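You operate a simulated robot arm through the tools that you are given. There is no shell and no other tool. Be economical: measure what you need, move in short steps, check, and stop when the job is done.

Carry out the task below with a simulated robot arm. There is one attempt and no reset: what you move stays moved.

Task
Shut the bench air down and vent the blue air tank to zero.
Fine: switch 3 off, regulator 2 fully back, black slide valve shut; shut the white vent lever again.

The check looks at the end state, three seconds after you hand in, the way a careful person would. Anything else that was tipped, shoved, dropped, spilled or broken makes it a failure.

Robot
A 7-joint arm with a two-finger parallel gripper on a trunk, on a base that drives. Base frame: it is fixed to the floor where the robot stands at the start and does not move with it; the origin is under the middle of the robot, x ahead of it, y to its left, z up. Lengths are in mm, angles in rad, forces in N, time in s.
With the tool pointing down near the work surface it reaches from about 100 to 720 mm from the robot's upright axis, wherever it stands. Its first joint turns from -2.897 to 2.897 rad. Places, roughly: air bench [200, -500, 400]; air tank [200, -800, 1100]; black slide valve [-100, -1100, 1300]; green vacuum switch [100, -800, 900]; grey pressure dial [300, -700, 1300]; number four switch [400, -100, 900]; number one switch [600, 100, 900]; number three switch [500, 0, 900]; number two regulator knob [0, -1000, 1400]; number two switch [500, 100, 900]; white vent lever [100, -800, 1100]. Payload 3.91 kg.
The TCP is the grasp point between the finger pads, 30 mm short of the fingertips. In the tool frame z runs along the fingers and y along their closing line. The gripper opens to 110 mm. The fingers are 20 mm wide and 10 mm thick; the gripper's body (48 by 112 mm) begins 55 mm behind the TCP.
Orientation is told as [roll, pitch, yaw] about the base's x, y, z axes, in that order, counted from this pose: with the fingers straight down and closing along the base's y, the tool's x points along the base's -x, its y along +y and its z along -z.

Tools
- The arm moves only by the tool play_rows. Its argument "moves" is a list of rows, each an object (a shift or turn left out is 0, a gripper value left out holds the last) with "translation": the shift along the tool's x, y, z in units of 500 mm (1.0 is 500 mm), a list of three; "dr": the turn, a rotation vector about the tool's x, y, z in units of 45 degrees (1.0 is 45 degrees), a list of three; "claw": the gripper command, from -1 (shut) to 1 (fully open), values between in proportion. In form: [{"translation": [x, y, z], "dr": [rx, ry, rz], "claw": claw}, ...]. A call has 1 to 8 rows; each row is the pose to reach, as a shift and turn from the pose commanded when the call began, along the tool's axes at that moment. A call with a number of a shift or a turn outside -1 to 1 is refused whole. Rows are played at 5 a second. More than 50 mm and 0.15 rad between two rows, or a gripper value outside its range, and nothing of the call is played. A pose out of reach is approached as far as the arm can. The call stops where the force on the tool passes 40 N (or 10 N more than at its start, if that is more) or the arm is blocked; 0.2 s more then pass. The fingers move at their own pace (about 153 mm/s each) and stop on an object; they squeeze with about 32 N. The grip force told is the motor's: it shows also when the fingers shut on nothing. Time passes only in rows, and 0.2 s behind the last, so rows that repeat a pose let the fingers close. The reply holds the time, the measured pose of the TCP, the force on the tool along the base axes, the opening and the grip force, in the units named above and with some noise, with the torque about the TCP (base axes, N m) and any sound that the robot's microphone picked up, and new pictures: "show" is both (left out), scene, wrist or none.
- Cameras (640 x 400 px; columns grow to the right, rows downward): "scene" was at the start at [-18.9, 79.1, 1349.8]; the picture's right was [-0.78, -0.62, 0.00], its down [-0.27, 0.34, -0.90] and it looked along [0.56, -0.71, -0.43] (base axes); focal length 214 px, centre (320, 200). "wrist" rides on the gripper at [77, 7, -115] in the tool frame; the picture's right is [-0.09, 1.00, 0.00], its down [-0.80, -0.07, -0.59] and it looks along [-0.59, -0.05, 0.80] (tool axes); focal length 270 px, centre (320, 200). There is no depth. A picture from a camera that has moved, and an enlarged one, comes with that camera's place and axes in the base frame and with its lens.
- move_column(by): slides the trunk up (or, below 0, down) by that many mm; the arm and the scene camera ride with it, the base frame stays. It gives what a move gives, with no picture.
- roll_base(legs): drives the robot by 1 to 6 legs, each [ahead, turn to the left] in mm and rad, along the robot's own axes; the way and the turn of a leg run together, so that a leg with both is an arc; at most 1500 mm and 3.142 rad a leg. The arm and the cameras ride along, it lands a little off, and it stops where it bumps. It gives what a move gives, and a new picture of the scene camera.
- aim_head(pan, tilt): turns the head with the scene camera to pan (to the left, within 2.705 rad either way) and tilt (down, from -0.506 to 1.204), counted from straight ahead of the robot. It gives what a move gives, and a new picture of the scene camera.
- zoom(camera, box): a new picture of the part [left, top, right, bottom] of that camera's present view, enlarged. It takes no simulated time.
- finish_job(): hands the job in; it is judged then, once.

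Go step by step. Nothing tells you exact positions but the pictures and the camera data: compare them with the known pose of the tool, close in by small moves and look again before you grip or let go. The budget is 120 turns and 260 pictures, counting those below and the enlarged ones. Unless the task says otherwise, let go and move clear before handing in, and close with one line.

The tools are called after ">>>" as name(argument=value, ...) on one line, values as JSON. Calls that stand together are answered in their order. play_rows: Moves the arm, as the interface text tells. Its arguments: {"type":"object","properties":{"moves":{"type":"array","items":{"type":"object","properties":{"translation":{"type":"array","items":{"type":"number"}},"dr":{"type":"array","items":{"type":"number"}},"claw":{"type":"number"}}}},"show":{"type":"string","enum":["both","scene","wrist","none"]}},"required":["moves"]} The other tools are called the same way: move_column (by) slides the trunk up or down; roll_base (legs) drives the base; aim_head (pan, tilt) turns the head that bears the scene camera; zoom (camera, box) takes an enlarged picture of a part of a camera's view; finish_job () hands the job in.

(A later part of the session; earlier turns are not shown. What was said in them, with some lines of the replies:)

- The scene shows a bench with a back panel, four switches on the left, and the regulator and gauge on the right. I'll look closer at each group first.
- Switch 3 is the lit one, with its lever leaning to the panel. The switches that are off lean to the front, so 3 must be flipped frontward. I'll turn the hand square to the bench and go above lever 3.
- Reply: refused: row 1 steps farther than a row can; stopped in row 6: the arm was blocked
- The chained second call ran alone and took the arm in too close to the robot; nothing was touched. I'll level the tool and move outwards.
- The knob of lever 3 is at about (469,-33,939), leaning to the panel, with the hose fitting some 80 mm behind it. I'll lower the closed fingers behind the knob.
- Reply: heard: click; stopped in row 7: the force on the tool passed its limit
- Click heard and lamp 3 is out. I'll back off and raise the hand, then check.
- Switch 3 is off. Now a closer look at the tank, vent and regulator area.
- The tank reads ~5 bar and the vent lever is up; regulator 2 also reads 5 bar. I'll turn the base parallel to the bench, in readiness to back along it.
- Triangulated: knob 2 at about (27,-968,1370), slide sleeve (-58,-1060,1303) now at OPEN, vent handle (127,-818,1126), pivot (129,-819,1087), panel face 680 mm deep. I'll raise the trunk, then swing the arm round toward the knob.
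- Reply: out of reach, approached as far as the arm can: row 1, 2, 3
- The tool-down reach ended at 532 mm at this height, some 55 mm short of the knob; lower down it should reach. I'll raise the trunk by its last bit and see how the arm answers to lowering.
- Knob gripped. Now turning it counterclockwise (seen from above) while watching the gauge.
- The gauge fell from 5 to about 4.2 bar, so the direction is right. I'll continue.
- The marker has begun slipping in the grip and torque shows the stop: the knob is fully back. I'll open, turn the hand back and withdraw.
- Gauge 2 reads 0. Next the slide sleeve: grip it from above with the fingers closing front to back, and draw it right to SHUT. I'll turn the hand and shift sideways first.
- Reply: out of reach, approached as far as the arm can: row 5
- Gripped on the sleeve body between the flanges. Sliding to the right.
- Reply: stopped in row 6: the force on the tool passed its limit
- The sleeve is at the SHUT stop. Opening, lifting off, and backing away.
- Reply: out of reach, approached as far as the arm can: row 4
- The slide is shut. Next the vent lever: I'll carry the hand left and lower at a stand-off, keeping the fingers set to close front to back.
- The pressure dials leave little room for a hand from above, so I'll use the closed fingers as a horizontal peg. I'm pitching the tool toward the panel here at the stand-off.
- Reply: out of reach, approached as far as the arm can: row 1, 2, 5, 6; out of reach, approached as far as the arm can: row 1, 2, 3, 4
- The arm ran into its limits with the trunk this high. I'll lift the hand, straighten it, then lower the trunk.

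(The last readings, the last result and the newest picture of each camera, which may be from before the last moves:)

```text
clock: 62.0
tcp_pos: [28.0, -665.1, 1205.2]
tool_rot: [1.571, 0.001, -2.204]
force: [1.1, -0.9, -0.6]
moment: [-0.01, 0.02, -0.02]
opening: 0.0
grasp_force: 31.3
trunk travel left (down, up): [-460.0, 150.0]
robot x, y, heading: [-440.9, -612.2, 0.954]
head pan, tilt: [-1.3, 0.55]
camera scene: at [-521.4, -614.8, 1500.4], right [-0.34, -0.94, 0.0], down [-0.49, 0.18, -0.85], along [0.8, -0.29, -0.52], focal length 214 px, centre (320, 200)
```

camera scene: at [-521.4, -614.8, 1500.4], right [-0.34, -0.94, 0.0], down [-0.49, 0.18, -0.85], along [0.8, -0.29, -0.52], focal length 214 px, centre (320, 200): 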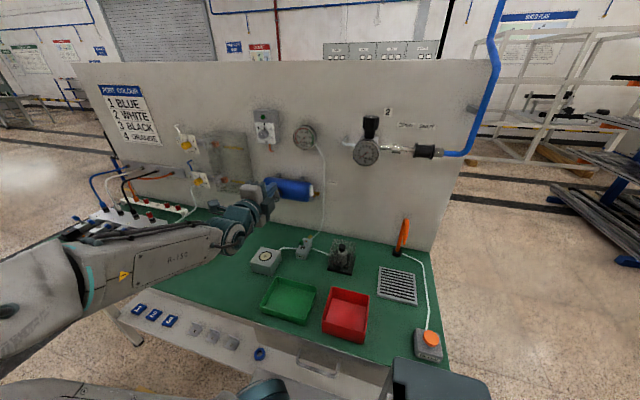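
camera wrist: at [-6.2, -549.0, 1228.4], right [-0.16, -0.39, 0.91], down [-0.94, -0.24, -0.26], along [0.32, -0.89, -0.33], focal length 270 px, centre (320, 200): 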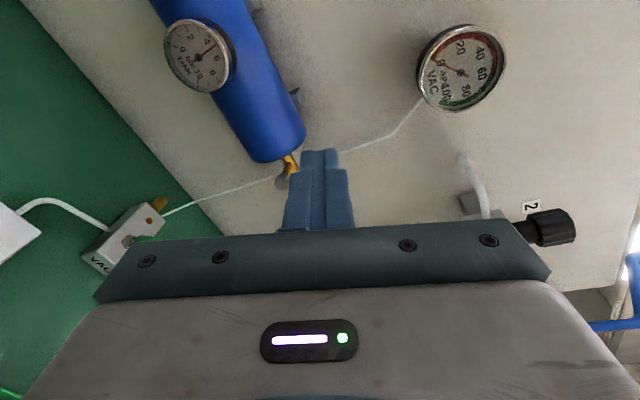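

>>> play_rows(moves=[{"translation": [-0.025, -0.03, 0.05]}, {"translation": [-0.05, -0.07, 0.105]}, {"translation": [-0.077, -0.11, 0.16]}])

>>> zoom(camera="scene", box=[230, 150, 350, 230])

```text
clock: 62.8
tcp_pos: [70.8, -743.9, 1148.7]
tool_rot: [1.57, 0.0, -2.207]
force: [1.2, 0.2, 1.2]
moment: [-0.03, -0.01, -0.02]
opening: 0.0
grasp_force: 32.3
trunk travel left (down, up): [-460.0, 150.0]
robot x, y, heading: [-437.8, -612.4, 0.955]
head pan, tilt: [-1.3, 0.55]
camera scene: at [-521.0, -614.6, 1500.4], right [-0.34, -0.94, 0.0], down [-0.49, 0.18, -0.85], along [0.8, -0.29, -0.52], focal length 214 px, centre (320, 200)
camera wrist: at [22.7, -614.0, 1156.8], right [-0.05, -0.07, 1.0], down [-0.95, -0.29, -0.07], along [0.3, -0.95, -0.05], focal length 270 px, centre (320, 200)
```

scene: 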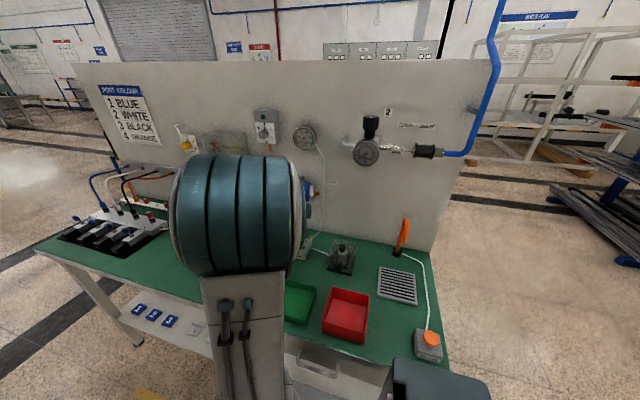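
wrist: 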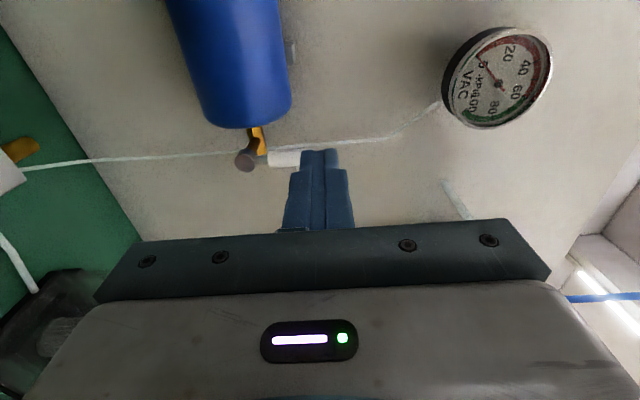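

```text
5.00 times, centred on (290, 190) of scene
camera zoom: at [-521.0, -614.6, 1500.4], right [-0.34, -0.94, 0.0], down [-0.49, 0.18, -0.85], along [0.8, -0.29, -0.52], focal length 1072 px, centre (470, 250)
```

zoom: 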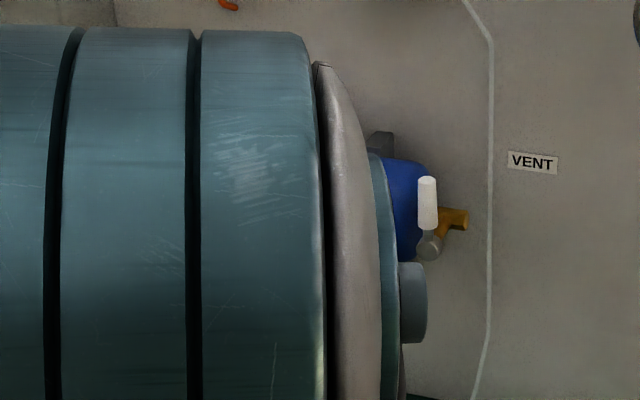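

>>> play_rows(moves=[{"translation": [0, -0.012, 0.06]}, {"translation": [0, -0.012, 0.128]}])

>>> zoom(camera="scene", box=[270, 160, 350, 220])

```text
clock: 63.4
tcp_pos: [121.3, -780.6, 1144.6]
tool_rot: [1.571, 0.0, -2.206]
force: [-0.5, 0.7, 0.5]
moment: [0.01, 0.01, 0.01]
opening: 0.0
grasp_force: 31.9
trunk travel left (down, up): [-460.0, 150.0]
robot x, y, heading: [-440.2, -610.5, 0.953]
head pan, tilt: [-1.3, 0.55]
camera scene: at [-520.5, -615.5, 1500.5], right [-0.34, -0.94, 0.0], down [-0.49, 0.18, -0.85], along [0.8, -0.29, -0.52], focal length 214 px, centre (320, 200)
camera wrist: at [74.0, -650.8, 1151.0], right [-0.05, -0.07, 1.0], down [-0.95, -0.29, -0.07], along [0.3, -0.95, -0.05], focal length 270 px, centre (320, 200)
```

scene: 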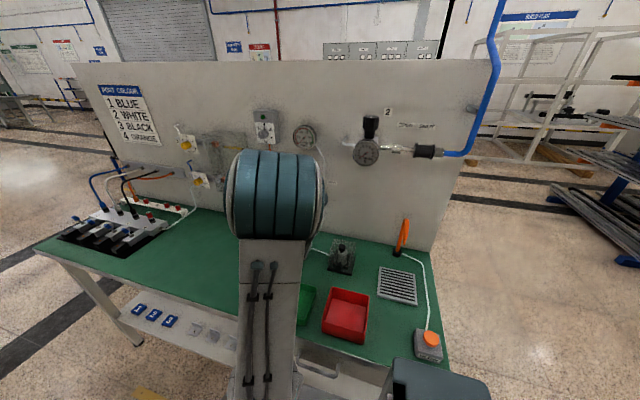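
wrist: 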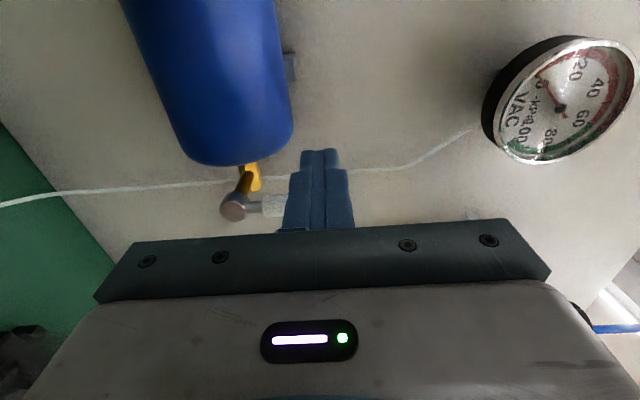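

```text
6.67 times, centred on (310, 190) of scene
camera zoom: at [-520.5, -615.5, 1500.5], right [-0.34, -0.94, 0.0], down [-0.49, 0.18, -0.85], along [0.8, -0.29, -0.52], focal length 1430 px, centre (387, 267)
```

zoom: 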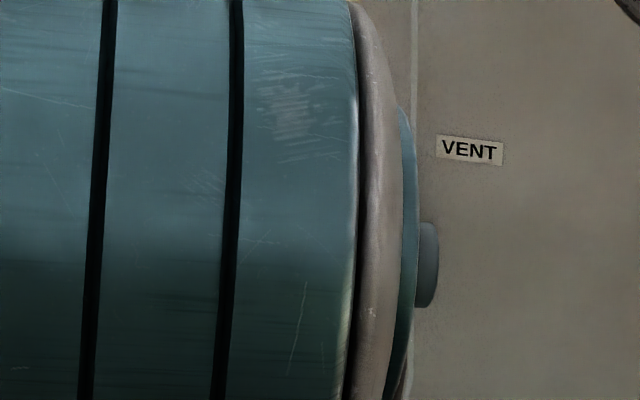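

>>> play_rows(moves=[{"translation": [-0.018, -0.006, 0]}, {"translation": [-0.035, -0.006, 0]}, {"translation": [-0.051, -0.006, 0]}, {"translation": [-0.068, -0.009, 0]}, {"translation": [-0.084, -0.016, 0]}], show="wrist")

```text
clock: 64.5
tcp_pos: [96.9, -815.5, 1136.4]
tool_rot: [1.573, 0.004, -2.205]
force: [0.1, 1.4, 1.5]
moment: [-0.01, -0.02, 0.01]
opening: 0.1
grasp_force: 32.2
trunk travel left (down, up): [-460.0, 150.0]
robot x, y, heading: [-438.8, -612.4, 0.956]
head pan, tilt: [-1.3, 0.55]
camera wrist: at [47.7, -685.5, 1144.0], right [-0.05, -0.07, 1.0], down [-0.95, -0.29, -0.07], along [0.3, -0.95, -0.05], focal length 270 px, centre (320, 200)
```

wrist: 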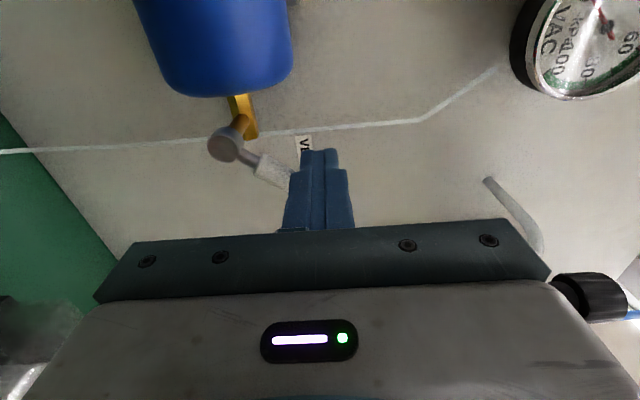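

The lever is turning to the right. I'll continue along the arc.

>>> play_rows(moves=[{"translation": [-0.014, -0.008, 0]}, {"translation": [-0.027, -0.019, 0]}, {"translation": [-0.04, -0.031, 0]}, {"translation": [-0.051, -0.044, 0]}, {"translation": [-0.058, -0.058, 0]}, {"translation": [-0.06, -0.068, 0]}], show="wrist")

```text
clock: 66.0
tcp_pos: [78.4, -837.8, 1108.9]
tool_rot: [1.588, 0.001, -2.201]
force: [11.6, -0.6, 33.0]
moment: [-0.77, -0.64, 0.29]
opening: 0.1
grasp_force: 31.9
trunk travel left (down, up): [-460.0, 150.0]
robot x, y, heading: [-440.0, -608.4, 0.949]
head pan, tilt: [-1.3, 0.55]
camera wrist: at [30.2, -707.6, 1113.9], right [-0.07, -0.06, 1.0], down [-0.95, -0.3, -0.08], along [0.3, -0.95, -0.04], focal length 270 px, centre (320, 200)
```

wrist: 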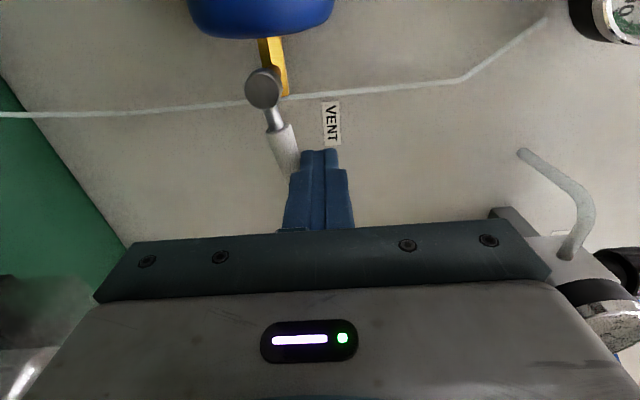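

The lever is against its stop. I'll ease the peg off and look at the tank gauge.

>>> play_rows(moves=[{"translation": [0, 0.02, 0]}, {"translation": [-0.05, 0.03, -0.08]}, {"translation": [-0.1, 0.03, -0.15]}])

>>> aim_head(pan=-1.1, tilt=0.5)

```text
clock: 66.8
tcp_pos: [-13.4, -836.5, 1114.1]
tool_rot: [1.569, 0.004, -2.209]
force: [0.3, 0.7, -0.6]
moment: [0.0, 0.01, -0.02]
opening: 0.0
grasp_force: 32.1
trunk travel left (down, up): [-460.0, 150.0]
robot x, y, heading: [-441.2, -609.2, 0.949]
head pan, tilt: [-1.3, 0.55]
camera scene: at [-522.4, -614.7, 1500.2], right [-0.34, -0.94, 0.0], down [-0.49, 0.18, -0.85], along [0.8, -0.29, -0.52], focal length 214 px, centre (320, 200)
camera wrist: at [-61.3, -706.7, 1121.5], right [-0.05, -0.07, 1.0], down [-0.95, -0.29, -0.07], along [0.29, -0.95, -0.06], focal length 270 px, centre (320, 200)
```

scene: 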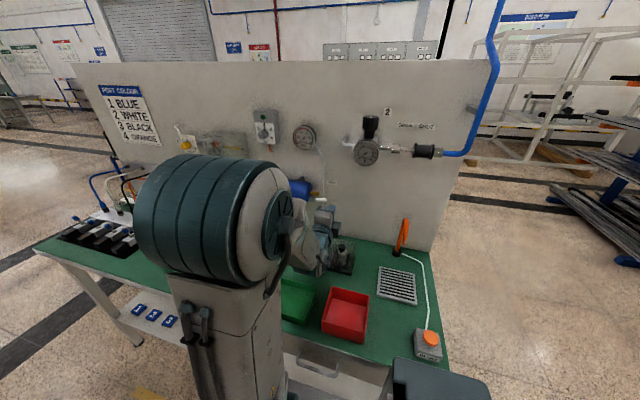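
wrist: 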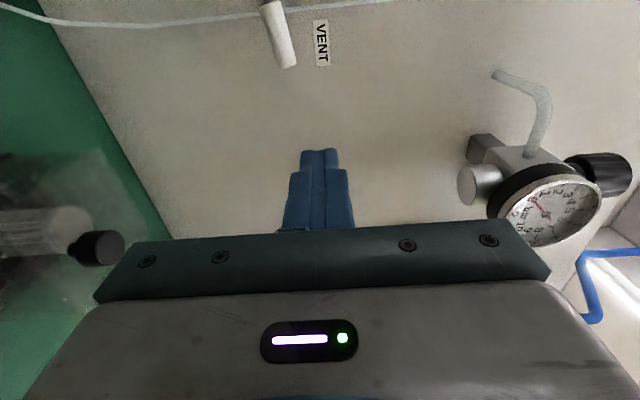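

```text
clock: 67.5
tcp_pos: [-11.1, -837.3, 1114.2]
tool_rot: [1.573, 0.0, -2.208]
force: [0.8, -0.4, 0.0]
moment: [0.0, -0.01, 0.03]
opening: 0.0
grasp_force: 32.2
trunk travel left (down, up): [-460.0, 150.0]
robot x, y, heading: [-435.5, -614.2, 0.958]
head pan, tilt: [-1.1, 0.499]
camera scene: at [-515.7, -597.8, 1505.0], right [-0.15, -0.99, 0.0], down [-0.47, 0.07, -0.88], along [0.87, -0.13, -0.48], focal length 214 px, centre (320, 200)
```

scene: 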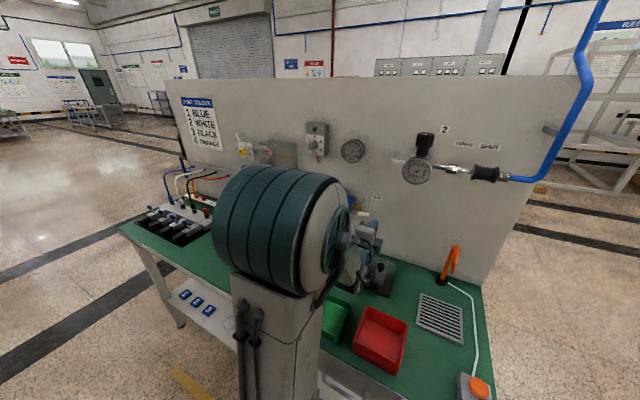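

The elbow hides the tank gauge; I'll bring the hand to the earlier stand-off, where the wrist camera can see it.

>>> play_rows(moves=[{"translation": [0.06, 0.036, -0.04]}, {"translation": [0.13, 0.072, -0.07]}, {"translation": [0.195, 0.108, -0.1]}, {"translation": [0.26, 0.144, -0.12]}, {"translation": [0.324, 0.18, -0.142]}])

```text
clock: 68.7
tcp_pos: [23.7, -659.3, 1205.9]
tool_rot: [1.572, 0.002, -2.206]
force: [0.4, -0.7, -0.2]
moment: [0.01, 0.01, 0.0]
opening: 0.2
grasp_force: 32.4
trunk travel left (down, up): [-460.0, 150.0]
robot x, y, heading: [-437.8, -609.7, 0.953]
head pan, tilt: [-1.1, 0.499]
camera scene: at [-515.7, -597.5, 1505.0], right [-0.15, -0.99, 0.0], down [-0.47, 0.07, -0.88], along [0.87, -0.13, -0.48], focal length 214 px, centre (320, 200)
camera wrist: at [-23.9, -528.5, 1213.2], right [-0.05, -0.07, 1.0], down [-0.95, -0.29, -0.07], along [0.3, -0.95, -0.05], focal length 270 px, centre (320, 200)
```

scene: 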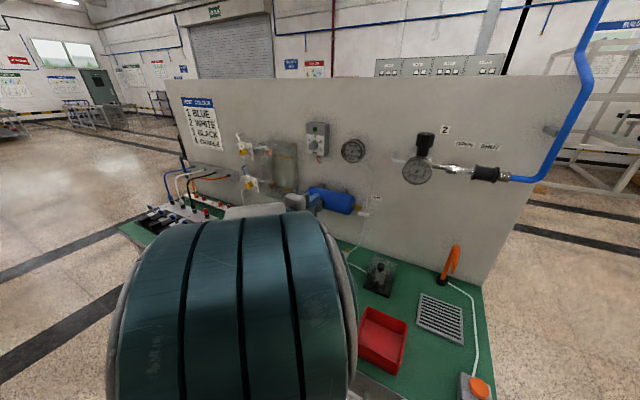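
wrist: 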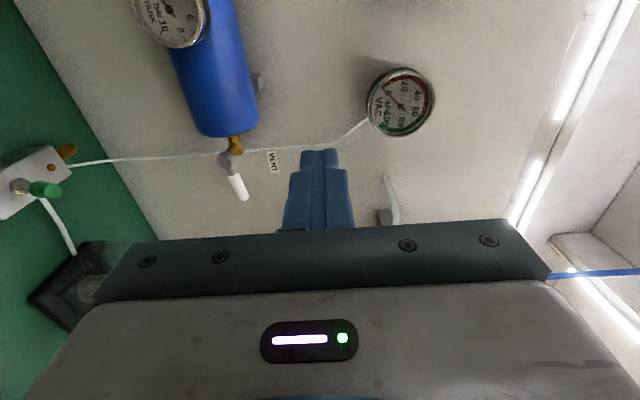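

>>> zoom(camera="wrist", box=[110, 0, 230, 75])

>>> zoom(camera="wrist", box=[190, 110, 310, 220])

```text
5.33 times, centred on (170, 38) of wrist
camera zoom: at [-23.9, -528.5, 1213.2], right [-0.05, -0.07, 1.0], down [-0.95, -0.29, -0.07], along [0.3, -0.95, -0.05], focal length 1442 px, centre (1120, 1067)
```

zoom: 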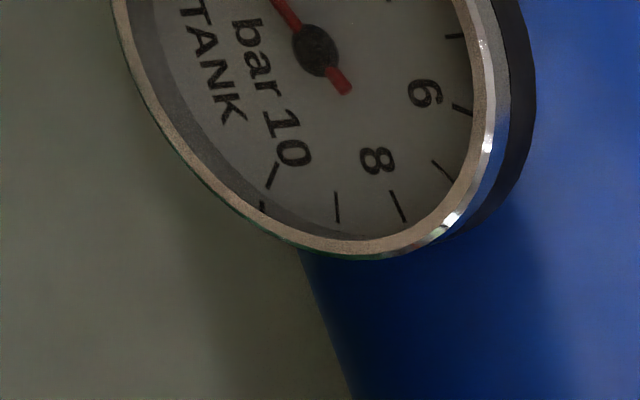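

```text
3.64 times, centred on (250, 165) of wrist
camera zoom: at [-23.9, -528.5, 1213.2], right [-0.05, -0.07, 1.0], down [-0.95, -0.29, -0.07], along [0.3, -0.95, -0.05], focal length 983 px, centre (574, 327)
```

zoom: 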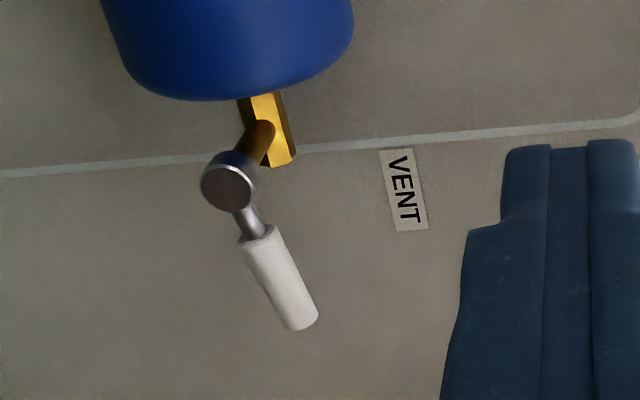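

The tank gauge seems to be falling but is cut off; I'll shift left for a better view.

>>> play_rows(moves=[{"translation": [0.08, 0, 0]}, {"translation": [0.13, 0, 0]}, {"translation": [0.13, 0, 0]}, {"translation": [0.13, 0, 0]}, {"translation": [0.13, 0, 0]}, {"translation": [0.13, 0, 0]}], show="wrist")

>>> zoom(camera="wrist", box=[110, 0, 270, 100])

```text
clock: 70.1
tcp_pos: [60.5, -609.1, 1205.8]
tool_rot: [1.572, 0.002, -2.206]
force: [-0.2, -0.3, -0.2]
moment: [-0.02, -0.04, 0.02]
opening: 0.0
grasp_force: 32.2
trunk travel left (down, up): [-460.0, 150.0]
robot x, y, heading: [-436.2, -610.1, 0.955]
head pan, tilt: [-1.1, 0.499]
camera wrist: at [11.6, -479.0, 1213.0], right [-0.05, -0.07, 1.0], down [-0.95, -0.29, -0.07], along [0.3, -0.95, -0.05], focal length 270 px, centre (320, 200)
```

wrist: 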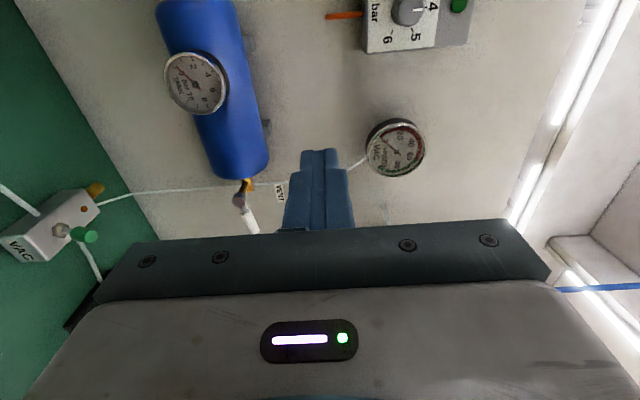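

```text
4.00 times, centred on (190, 50) of wrist
camera zoom: at [11.6, -479.0, 1213.0], right [-0.05, -0.07, 1.0], down [-0.95, -0.29, -0.07], along [0.3, -0.95, -0.05], focal length 1081 px, centre (840, 800)
```

zoom: 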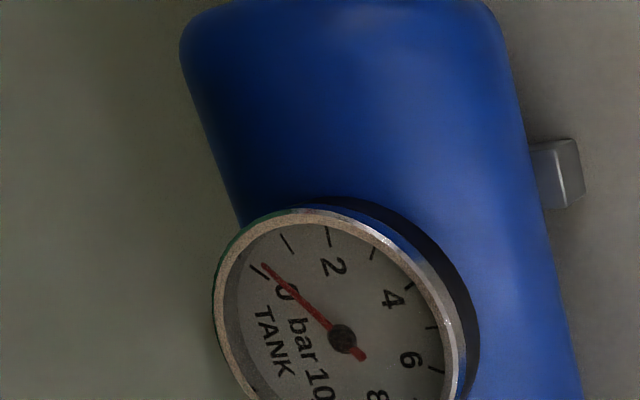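

The needle is nearly at 0; I'll wait a bit longer.

>>> play_rows(moves=[{"translation": [0, 0, 0]}, {"translation": [0, 0, 0]}, {"translation": [0, 0, 0]}, {"translation": [0, 0, 0]}, {"translation": [0, 0, 0]}, {"translation": [0, 0, 0]}, {"translation": [0, 0, 0]}, {"translation": [0, 0, 0]}], show="none")

>>> play_rows(moves=[{"translation": [0, 0, 0]}, {"translation": [0, 0, 0]}, {"translation": [0, 0, 0]}, {"translation": [0, 0, 0]}, {"translation": [0, 0, 0]}, {"translation": [0, 0, 0]}, {"translation": [0, 0, 0]}, {"translation": [0, 0, 0]}], show="none")

>>> zoom(camera="wrist", box=[150, 30, 246, 120])

```text
clock: 71.9
tcp_pos: [59.7, -608.1, 1206.1]
tool_rot: [1.57, 0.002, -2.207]
force: [0.3, -1.4, 0.0]
moment: [0.02, 0.0, -0.01]
opening: 0.0
grasp_force: 32.0
trunk travel left (down, up): [-460.0, 150.0]
robot x, y, heading: [-441.0, -610.5, 0.953]
head pan, tilt: [-1.1, 0.499]
```

```text
clock: 73.7
tcp_pos: [59.6, -608.6, 1205.6]
tool_rot: [1.572, 0.001, -2.206]
force: [0.0, -0.2, -0.3]
moment: [0.01, 0.03, 0.01]
opening: 0.0
grasp_force: 32.4
trunk travel left (down, up): [-460.0, 150.0]
robot x, y, heading: [-435.6, -607.1, 0.95]
head pan, tilt: [-1.1, 0.499]
```

```text
4.44 times, centred on (198, 75) of wrist
camera zoom: at [11.6, -479.0, 1213.0], right [-0.05, -0.07, 1.0], down [-0.95, -0.29, -0.07], along [0.3, -0.95, -0.05], focal length 1201 px, centre (862, 756)
```

zoom: 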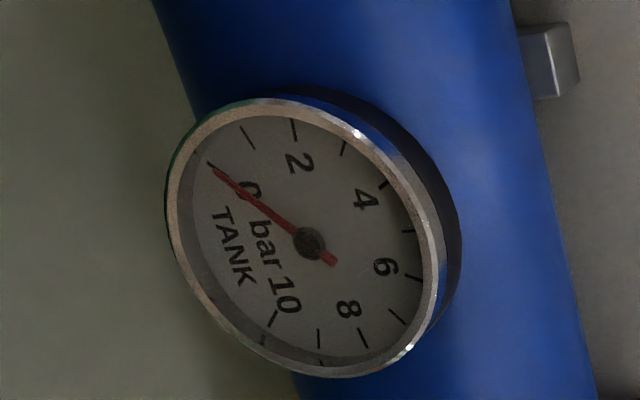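

The tank reads 0. Now I'll go under the lever and push it back up to shut.

>>> play_rows(moves=[{"translation": [-0.07, -0.02, 0.02]}, {"translation": [-0.14, -0.06, 0.04]}, {"translation": [-0.21, -0.11, 0.07]}, {"translation": [-0.27, -0.17, 0.1]}, {"translation": [-0.31, -0.235, 0.13]}, {"translation": [-0.346, -0.299, 0.158]}], show="wrist")

```text
clock: 75.1
tcp_pos: [28.1, -792.1, 1057.1]
tool_rot: [1.57, 0.004, -2.205]
force: [-0.5, 0.5, 0.9]
moment: [0.01, 0.0, 0.02]
opening: 0.2
grasp_force: 32.3
trunk travel left (down, up): [-460.0, 150.0]
robot x, y, heading: [-433.7, -610.6, 0.955]
head pan, tilt: [-1.1, 0.499]
camera wrist: at [-20.4, -662.0, 1063.9], right [-0.05, -0.07, 1.0], down [-0.95, -0.29, -0.07], along [0.3, -0.95, -0.05], focal length 270 px, centre (320, 200)
```

wrist: 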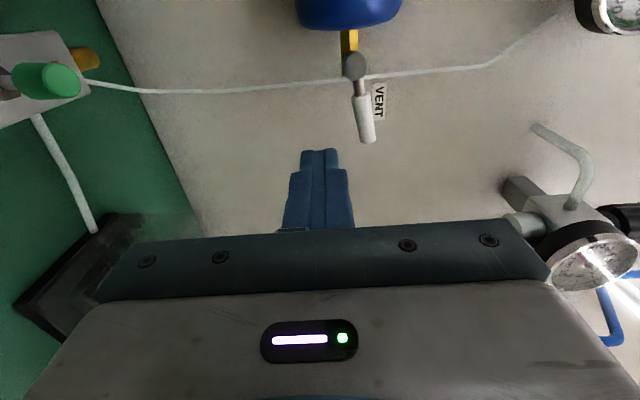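

>>> play_rows(moves=[{"translation": [-0.013, 0, 0.07]}, {"translation": [-0.013, 0, 0.136]}, {"translation": [-0.013, 0.025, 0.136]}, {"translation": [-0.023, 0.054, 0.136]}, {"translation": [-0.019, 0.088, 0.136]}, {"translation": [-0.005, 0.123, 0.136]}], show="wrist")

```text
clock: 76.5
tcp_pos: [80.1, -836.9, 1119.6]
tool_rot: [1.572, 0.003, -2.205]
force: [-0.2, 0.3, 0.9]
moment: [0.01, 0.02, 0.0]
opening: 0.0
grasp_force: 31.6
trunk travel left (down, up): [-460.0, 150.0]
robot x, y, heading: [-439.1, -610.6, 0.956]
head pan, tilt: [-1.1, 0.499]
camera wrist: at [31.5, -707.6, 1127.3], right [-0.06, -0.07, 1.0], down [-0.95, -0.29, -0.07], along [0.3, -0.95, -0.05], focal length 270 px, centre (320, 200)
```

wrist: 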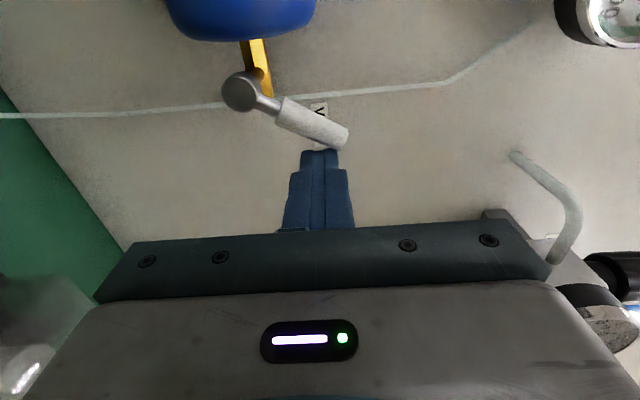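

>>> play_rows(moves=[{"translation": [0.016, 0.012, 0]}, {"translation": [0.03, 0.02, 0]}, {"translation": [0.042, 0.022, 0]}, {"translation": [0.052, 0.022, 0]}, {"translation": [0.058, 0.022, 0]}, {"translation": [0.064, 0.022, 0]}], show="wrist")

```text
clock: 77.9
tcp_pos: [96.5, -816.1, 1130.7]
tool_rot: [1.574, 0.005, -2.212]
force: [-7.1, -11.5, 0.5]
moment: [0.03, 0.11, -0.38]
opening: 0.0
grasp_force: 31.6
trunk travel left (down, up): [-460.0, 150.0]
robot x, y, heading: [-439.9, -611.1, 0.954]
head pan, tilt: [-1.1, 0.499]
camera wrist: at [48.7, -686.0, 1138.6], right [-0.06, -0.07, 1.0], down [-0.96, -0.29, -0.08], along [0.29, -0.96, -0.05], focal length 270 px, centre (320, 200)
```

wrist: 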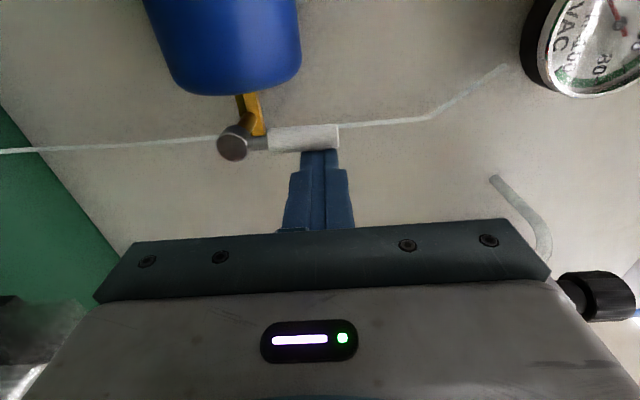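

The lever is upright with a rising force; I'll press slightly more to be sure it seats, then withdraw.

>>> play_rows(moves=[{"translation": [0.004, 0, 0]}, {"translation": [0.008, 0, 0]}, {"translation": [0.012, 0, 0]}], show="none")

>>> play_rows(moves=[{"translation": [-0.02, 0, 0]}, {"translation": [-0.02, 0, -0.06]}, {"translation": [-0.02, 0, -0.14]}, {"translation": [0.05, 0.03, -0.19]}, {"translation": [0.12, 0.06, -0.24]}, {"translation": [0.18, 0.1, -0.29]}], show="wrist")

```text
clock: 78.7
tcp_pos: [96.4, -815.8, 1131.7]
tool_rot: [1.573, 0.006, -2.218]
force: [-24.9, -24.6, -2.2]
moment: [-0.17, -0.06, -0.83]
opening: 0.2
grasp_force: 32.0
trunk travel left (down, up): [-460.0, 150.0]
robot x, y, heading: [-437.4, -612.6, 0.946]
head pan, tilt: [-1.1, 0.499]
```

```text
clock: 80.1
tcp_pos: [36.3, -649.9, 1179.1]
tool_rot: [1.57, 0.001, -2.205]
force: [-1.0, -0.8, 1.2]
moment: [0.02, 0.01, 0.01]
opening: 0.0
grasp_force: 32.0
trunk travel left (down, up): [-460.0, 150.0]
robot x, y, heading: [-438.5, -610.5, 0.955]
head pan, tilt: [-1.1, 0.499]
camera wrist: at [-11.0, -519.4, 1186.2], right [-0.05, -0.07, 1.0], down [-0.95, -0.29, -0.07], along [0.3, -0.95, -0.05], focal length 270 px, centre (320, 200)
```

wrist: 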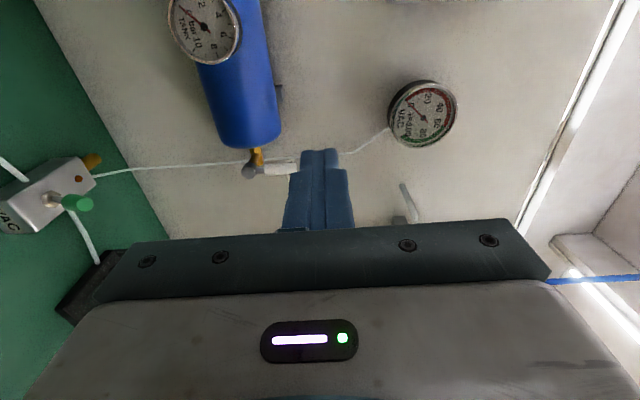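

>>> zoom(camera="wrist", box=[150, 0, 310, 190])

>>> aim_head(pan=-1.1, tilt=0.4)

>>> zoom(camera="scene", box=[390, 90, 530, 200])

>>> zoom(camera="scene", box=[110, 130, 290, 250])

```text
2.11 times, centred on (230, 95) of wrist
camera zoom: at [-11.0, -519.4, 1186.2], right [-0.05, -0.07, 1.0], down [-0.95, -0.29, -0.07], along [0.3, -0.95, -0.05], focal length 569 px, centre (510, 421)
```

zoom: 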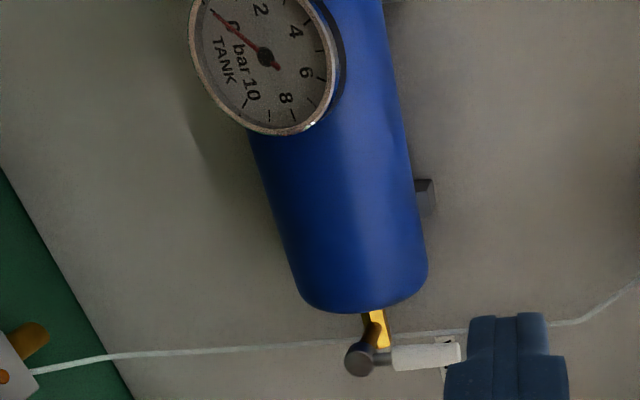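

```text
clock: 80.8
tcp_pos: [36.8, -650.9, 1179.2]
tool_rot: [1.572, 0.002, -2.206]
force: [0.5, 0.2, 0.5]
moment: [0.05, -0.01, 0.02]
opening: 0.1
grasp_force: 31.9
trunk travel left (down, up): [-460.0, 150.0]
robot x, y, heading: [-439.7, -609.3, 0.953]
head pan, tilt: [-1.1, 0.4]
camera scene: at [-514.2, -597.9, 1514.1], right [-0.15, -0.99, 0.0], down [-0.39, 0.06, -0.92], along [0.91, -0.13, -0.39], focal length 214 px, centre (320, 200)
```

scene: 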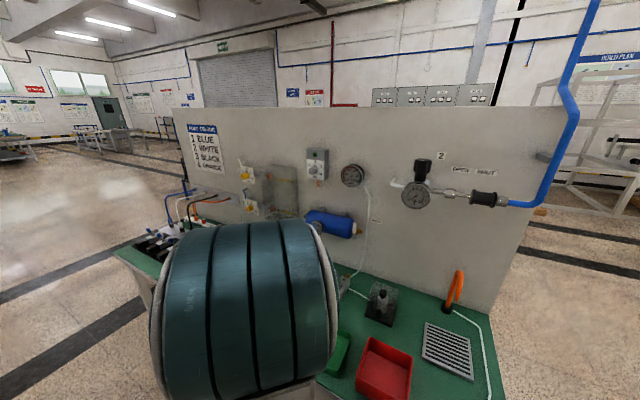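

```text
3.64 times, centred on (460, 145) of scene
camera zoom: at [-514.2, -597.9, 1514.1], right [-0.15, -0.99, 0.0], down [-0.39, 0.06, -0.92], along [0.91, -0.13, -0.39], focal length 780 px, centre (-189, 400)
```

zoom: 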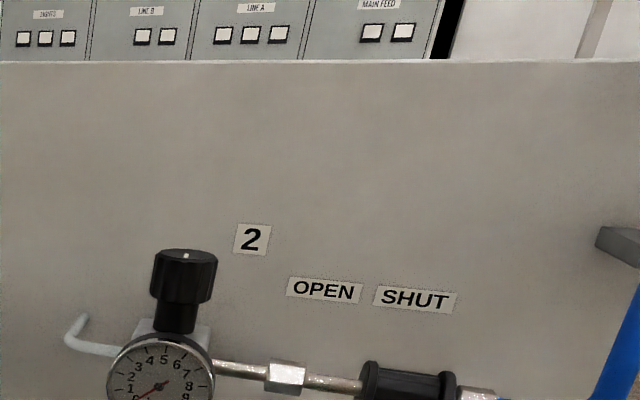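

```text
3.33 times, centred on (200, 190) of scene
camera zoom: at [-514.2, -597.9, 1514.1], right [-0.15, -0.99, 0.0], down [-0.39, 0.06, -0.92], along [0.91, -0.13, -0.39], focal length 715 px, centre (720, 233)
```

zoom: 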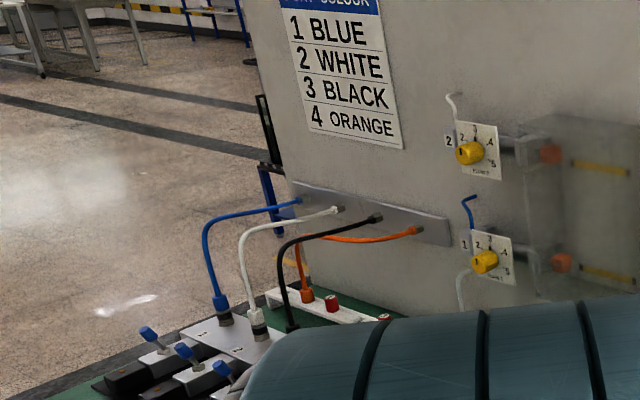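

>>> finish_job()

```text
The job is handed in.
```

The bench air is shut down: switch 3 is off, regulator 2 is fully back and its gauge reads 0. The black slide valve is at SHUT, the blue tank is vented to 0 bar, and the white vent lever is shut again.
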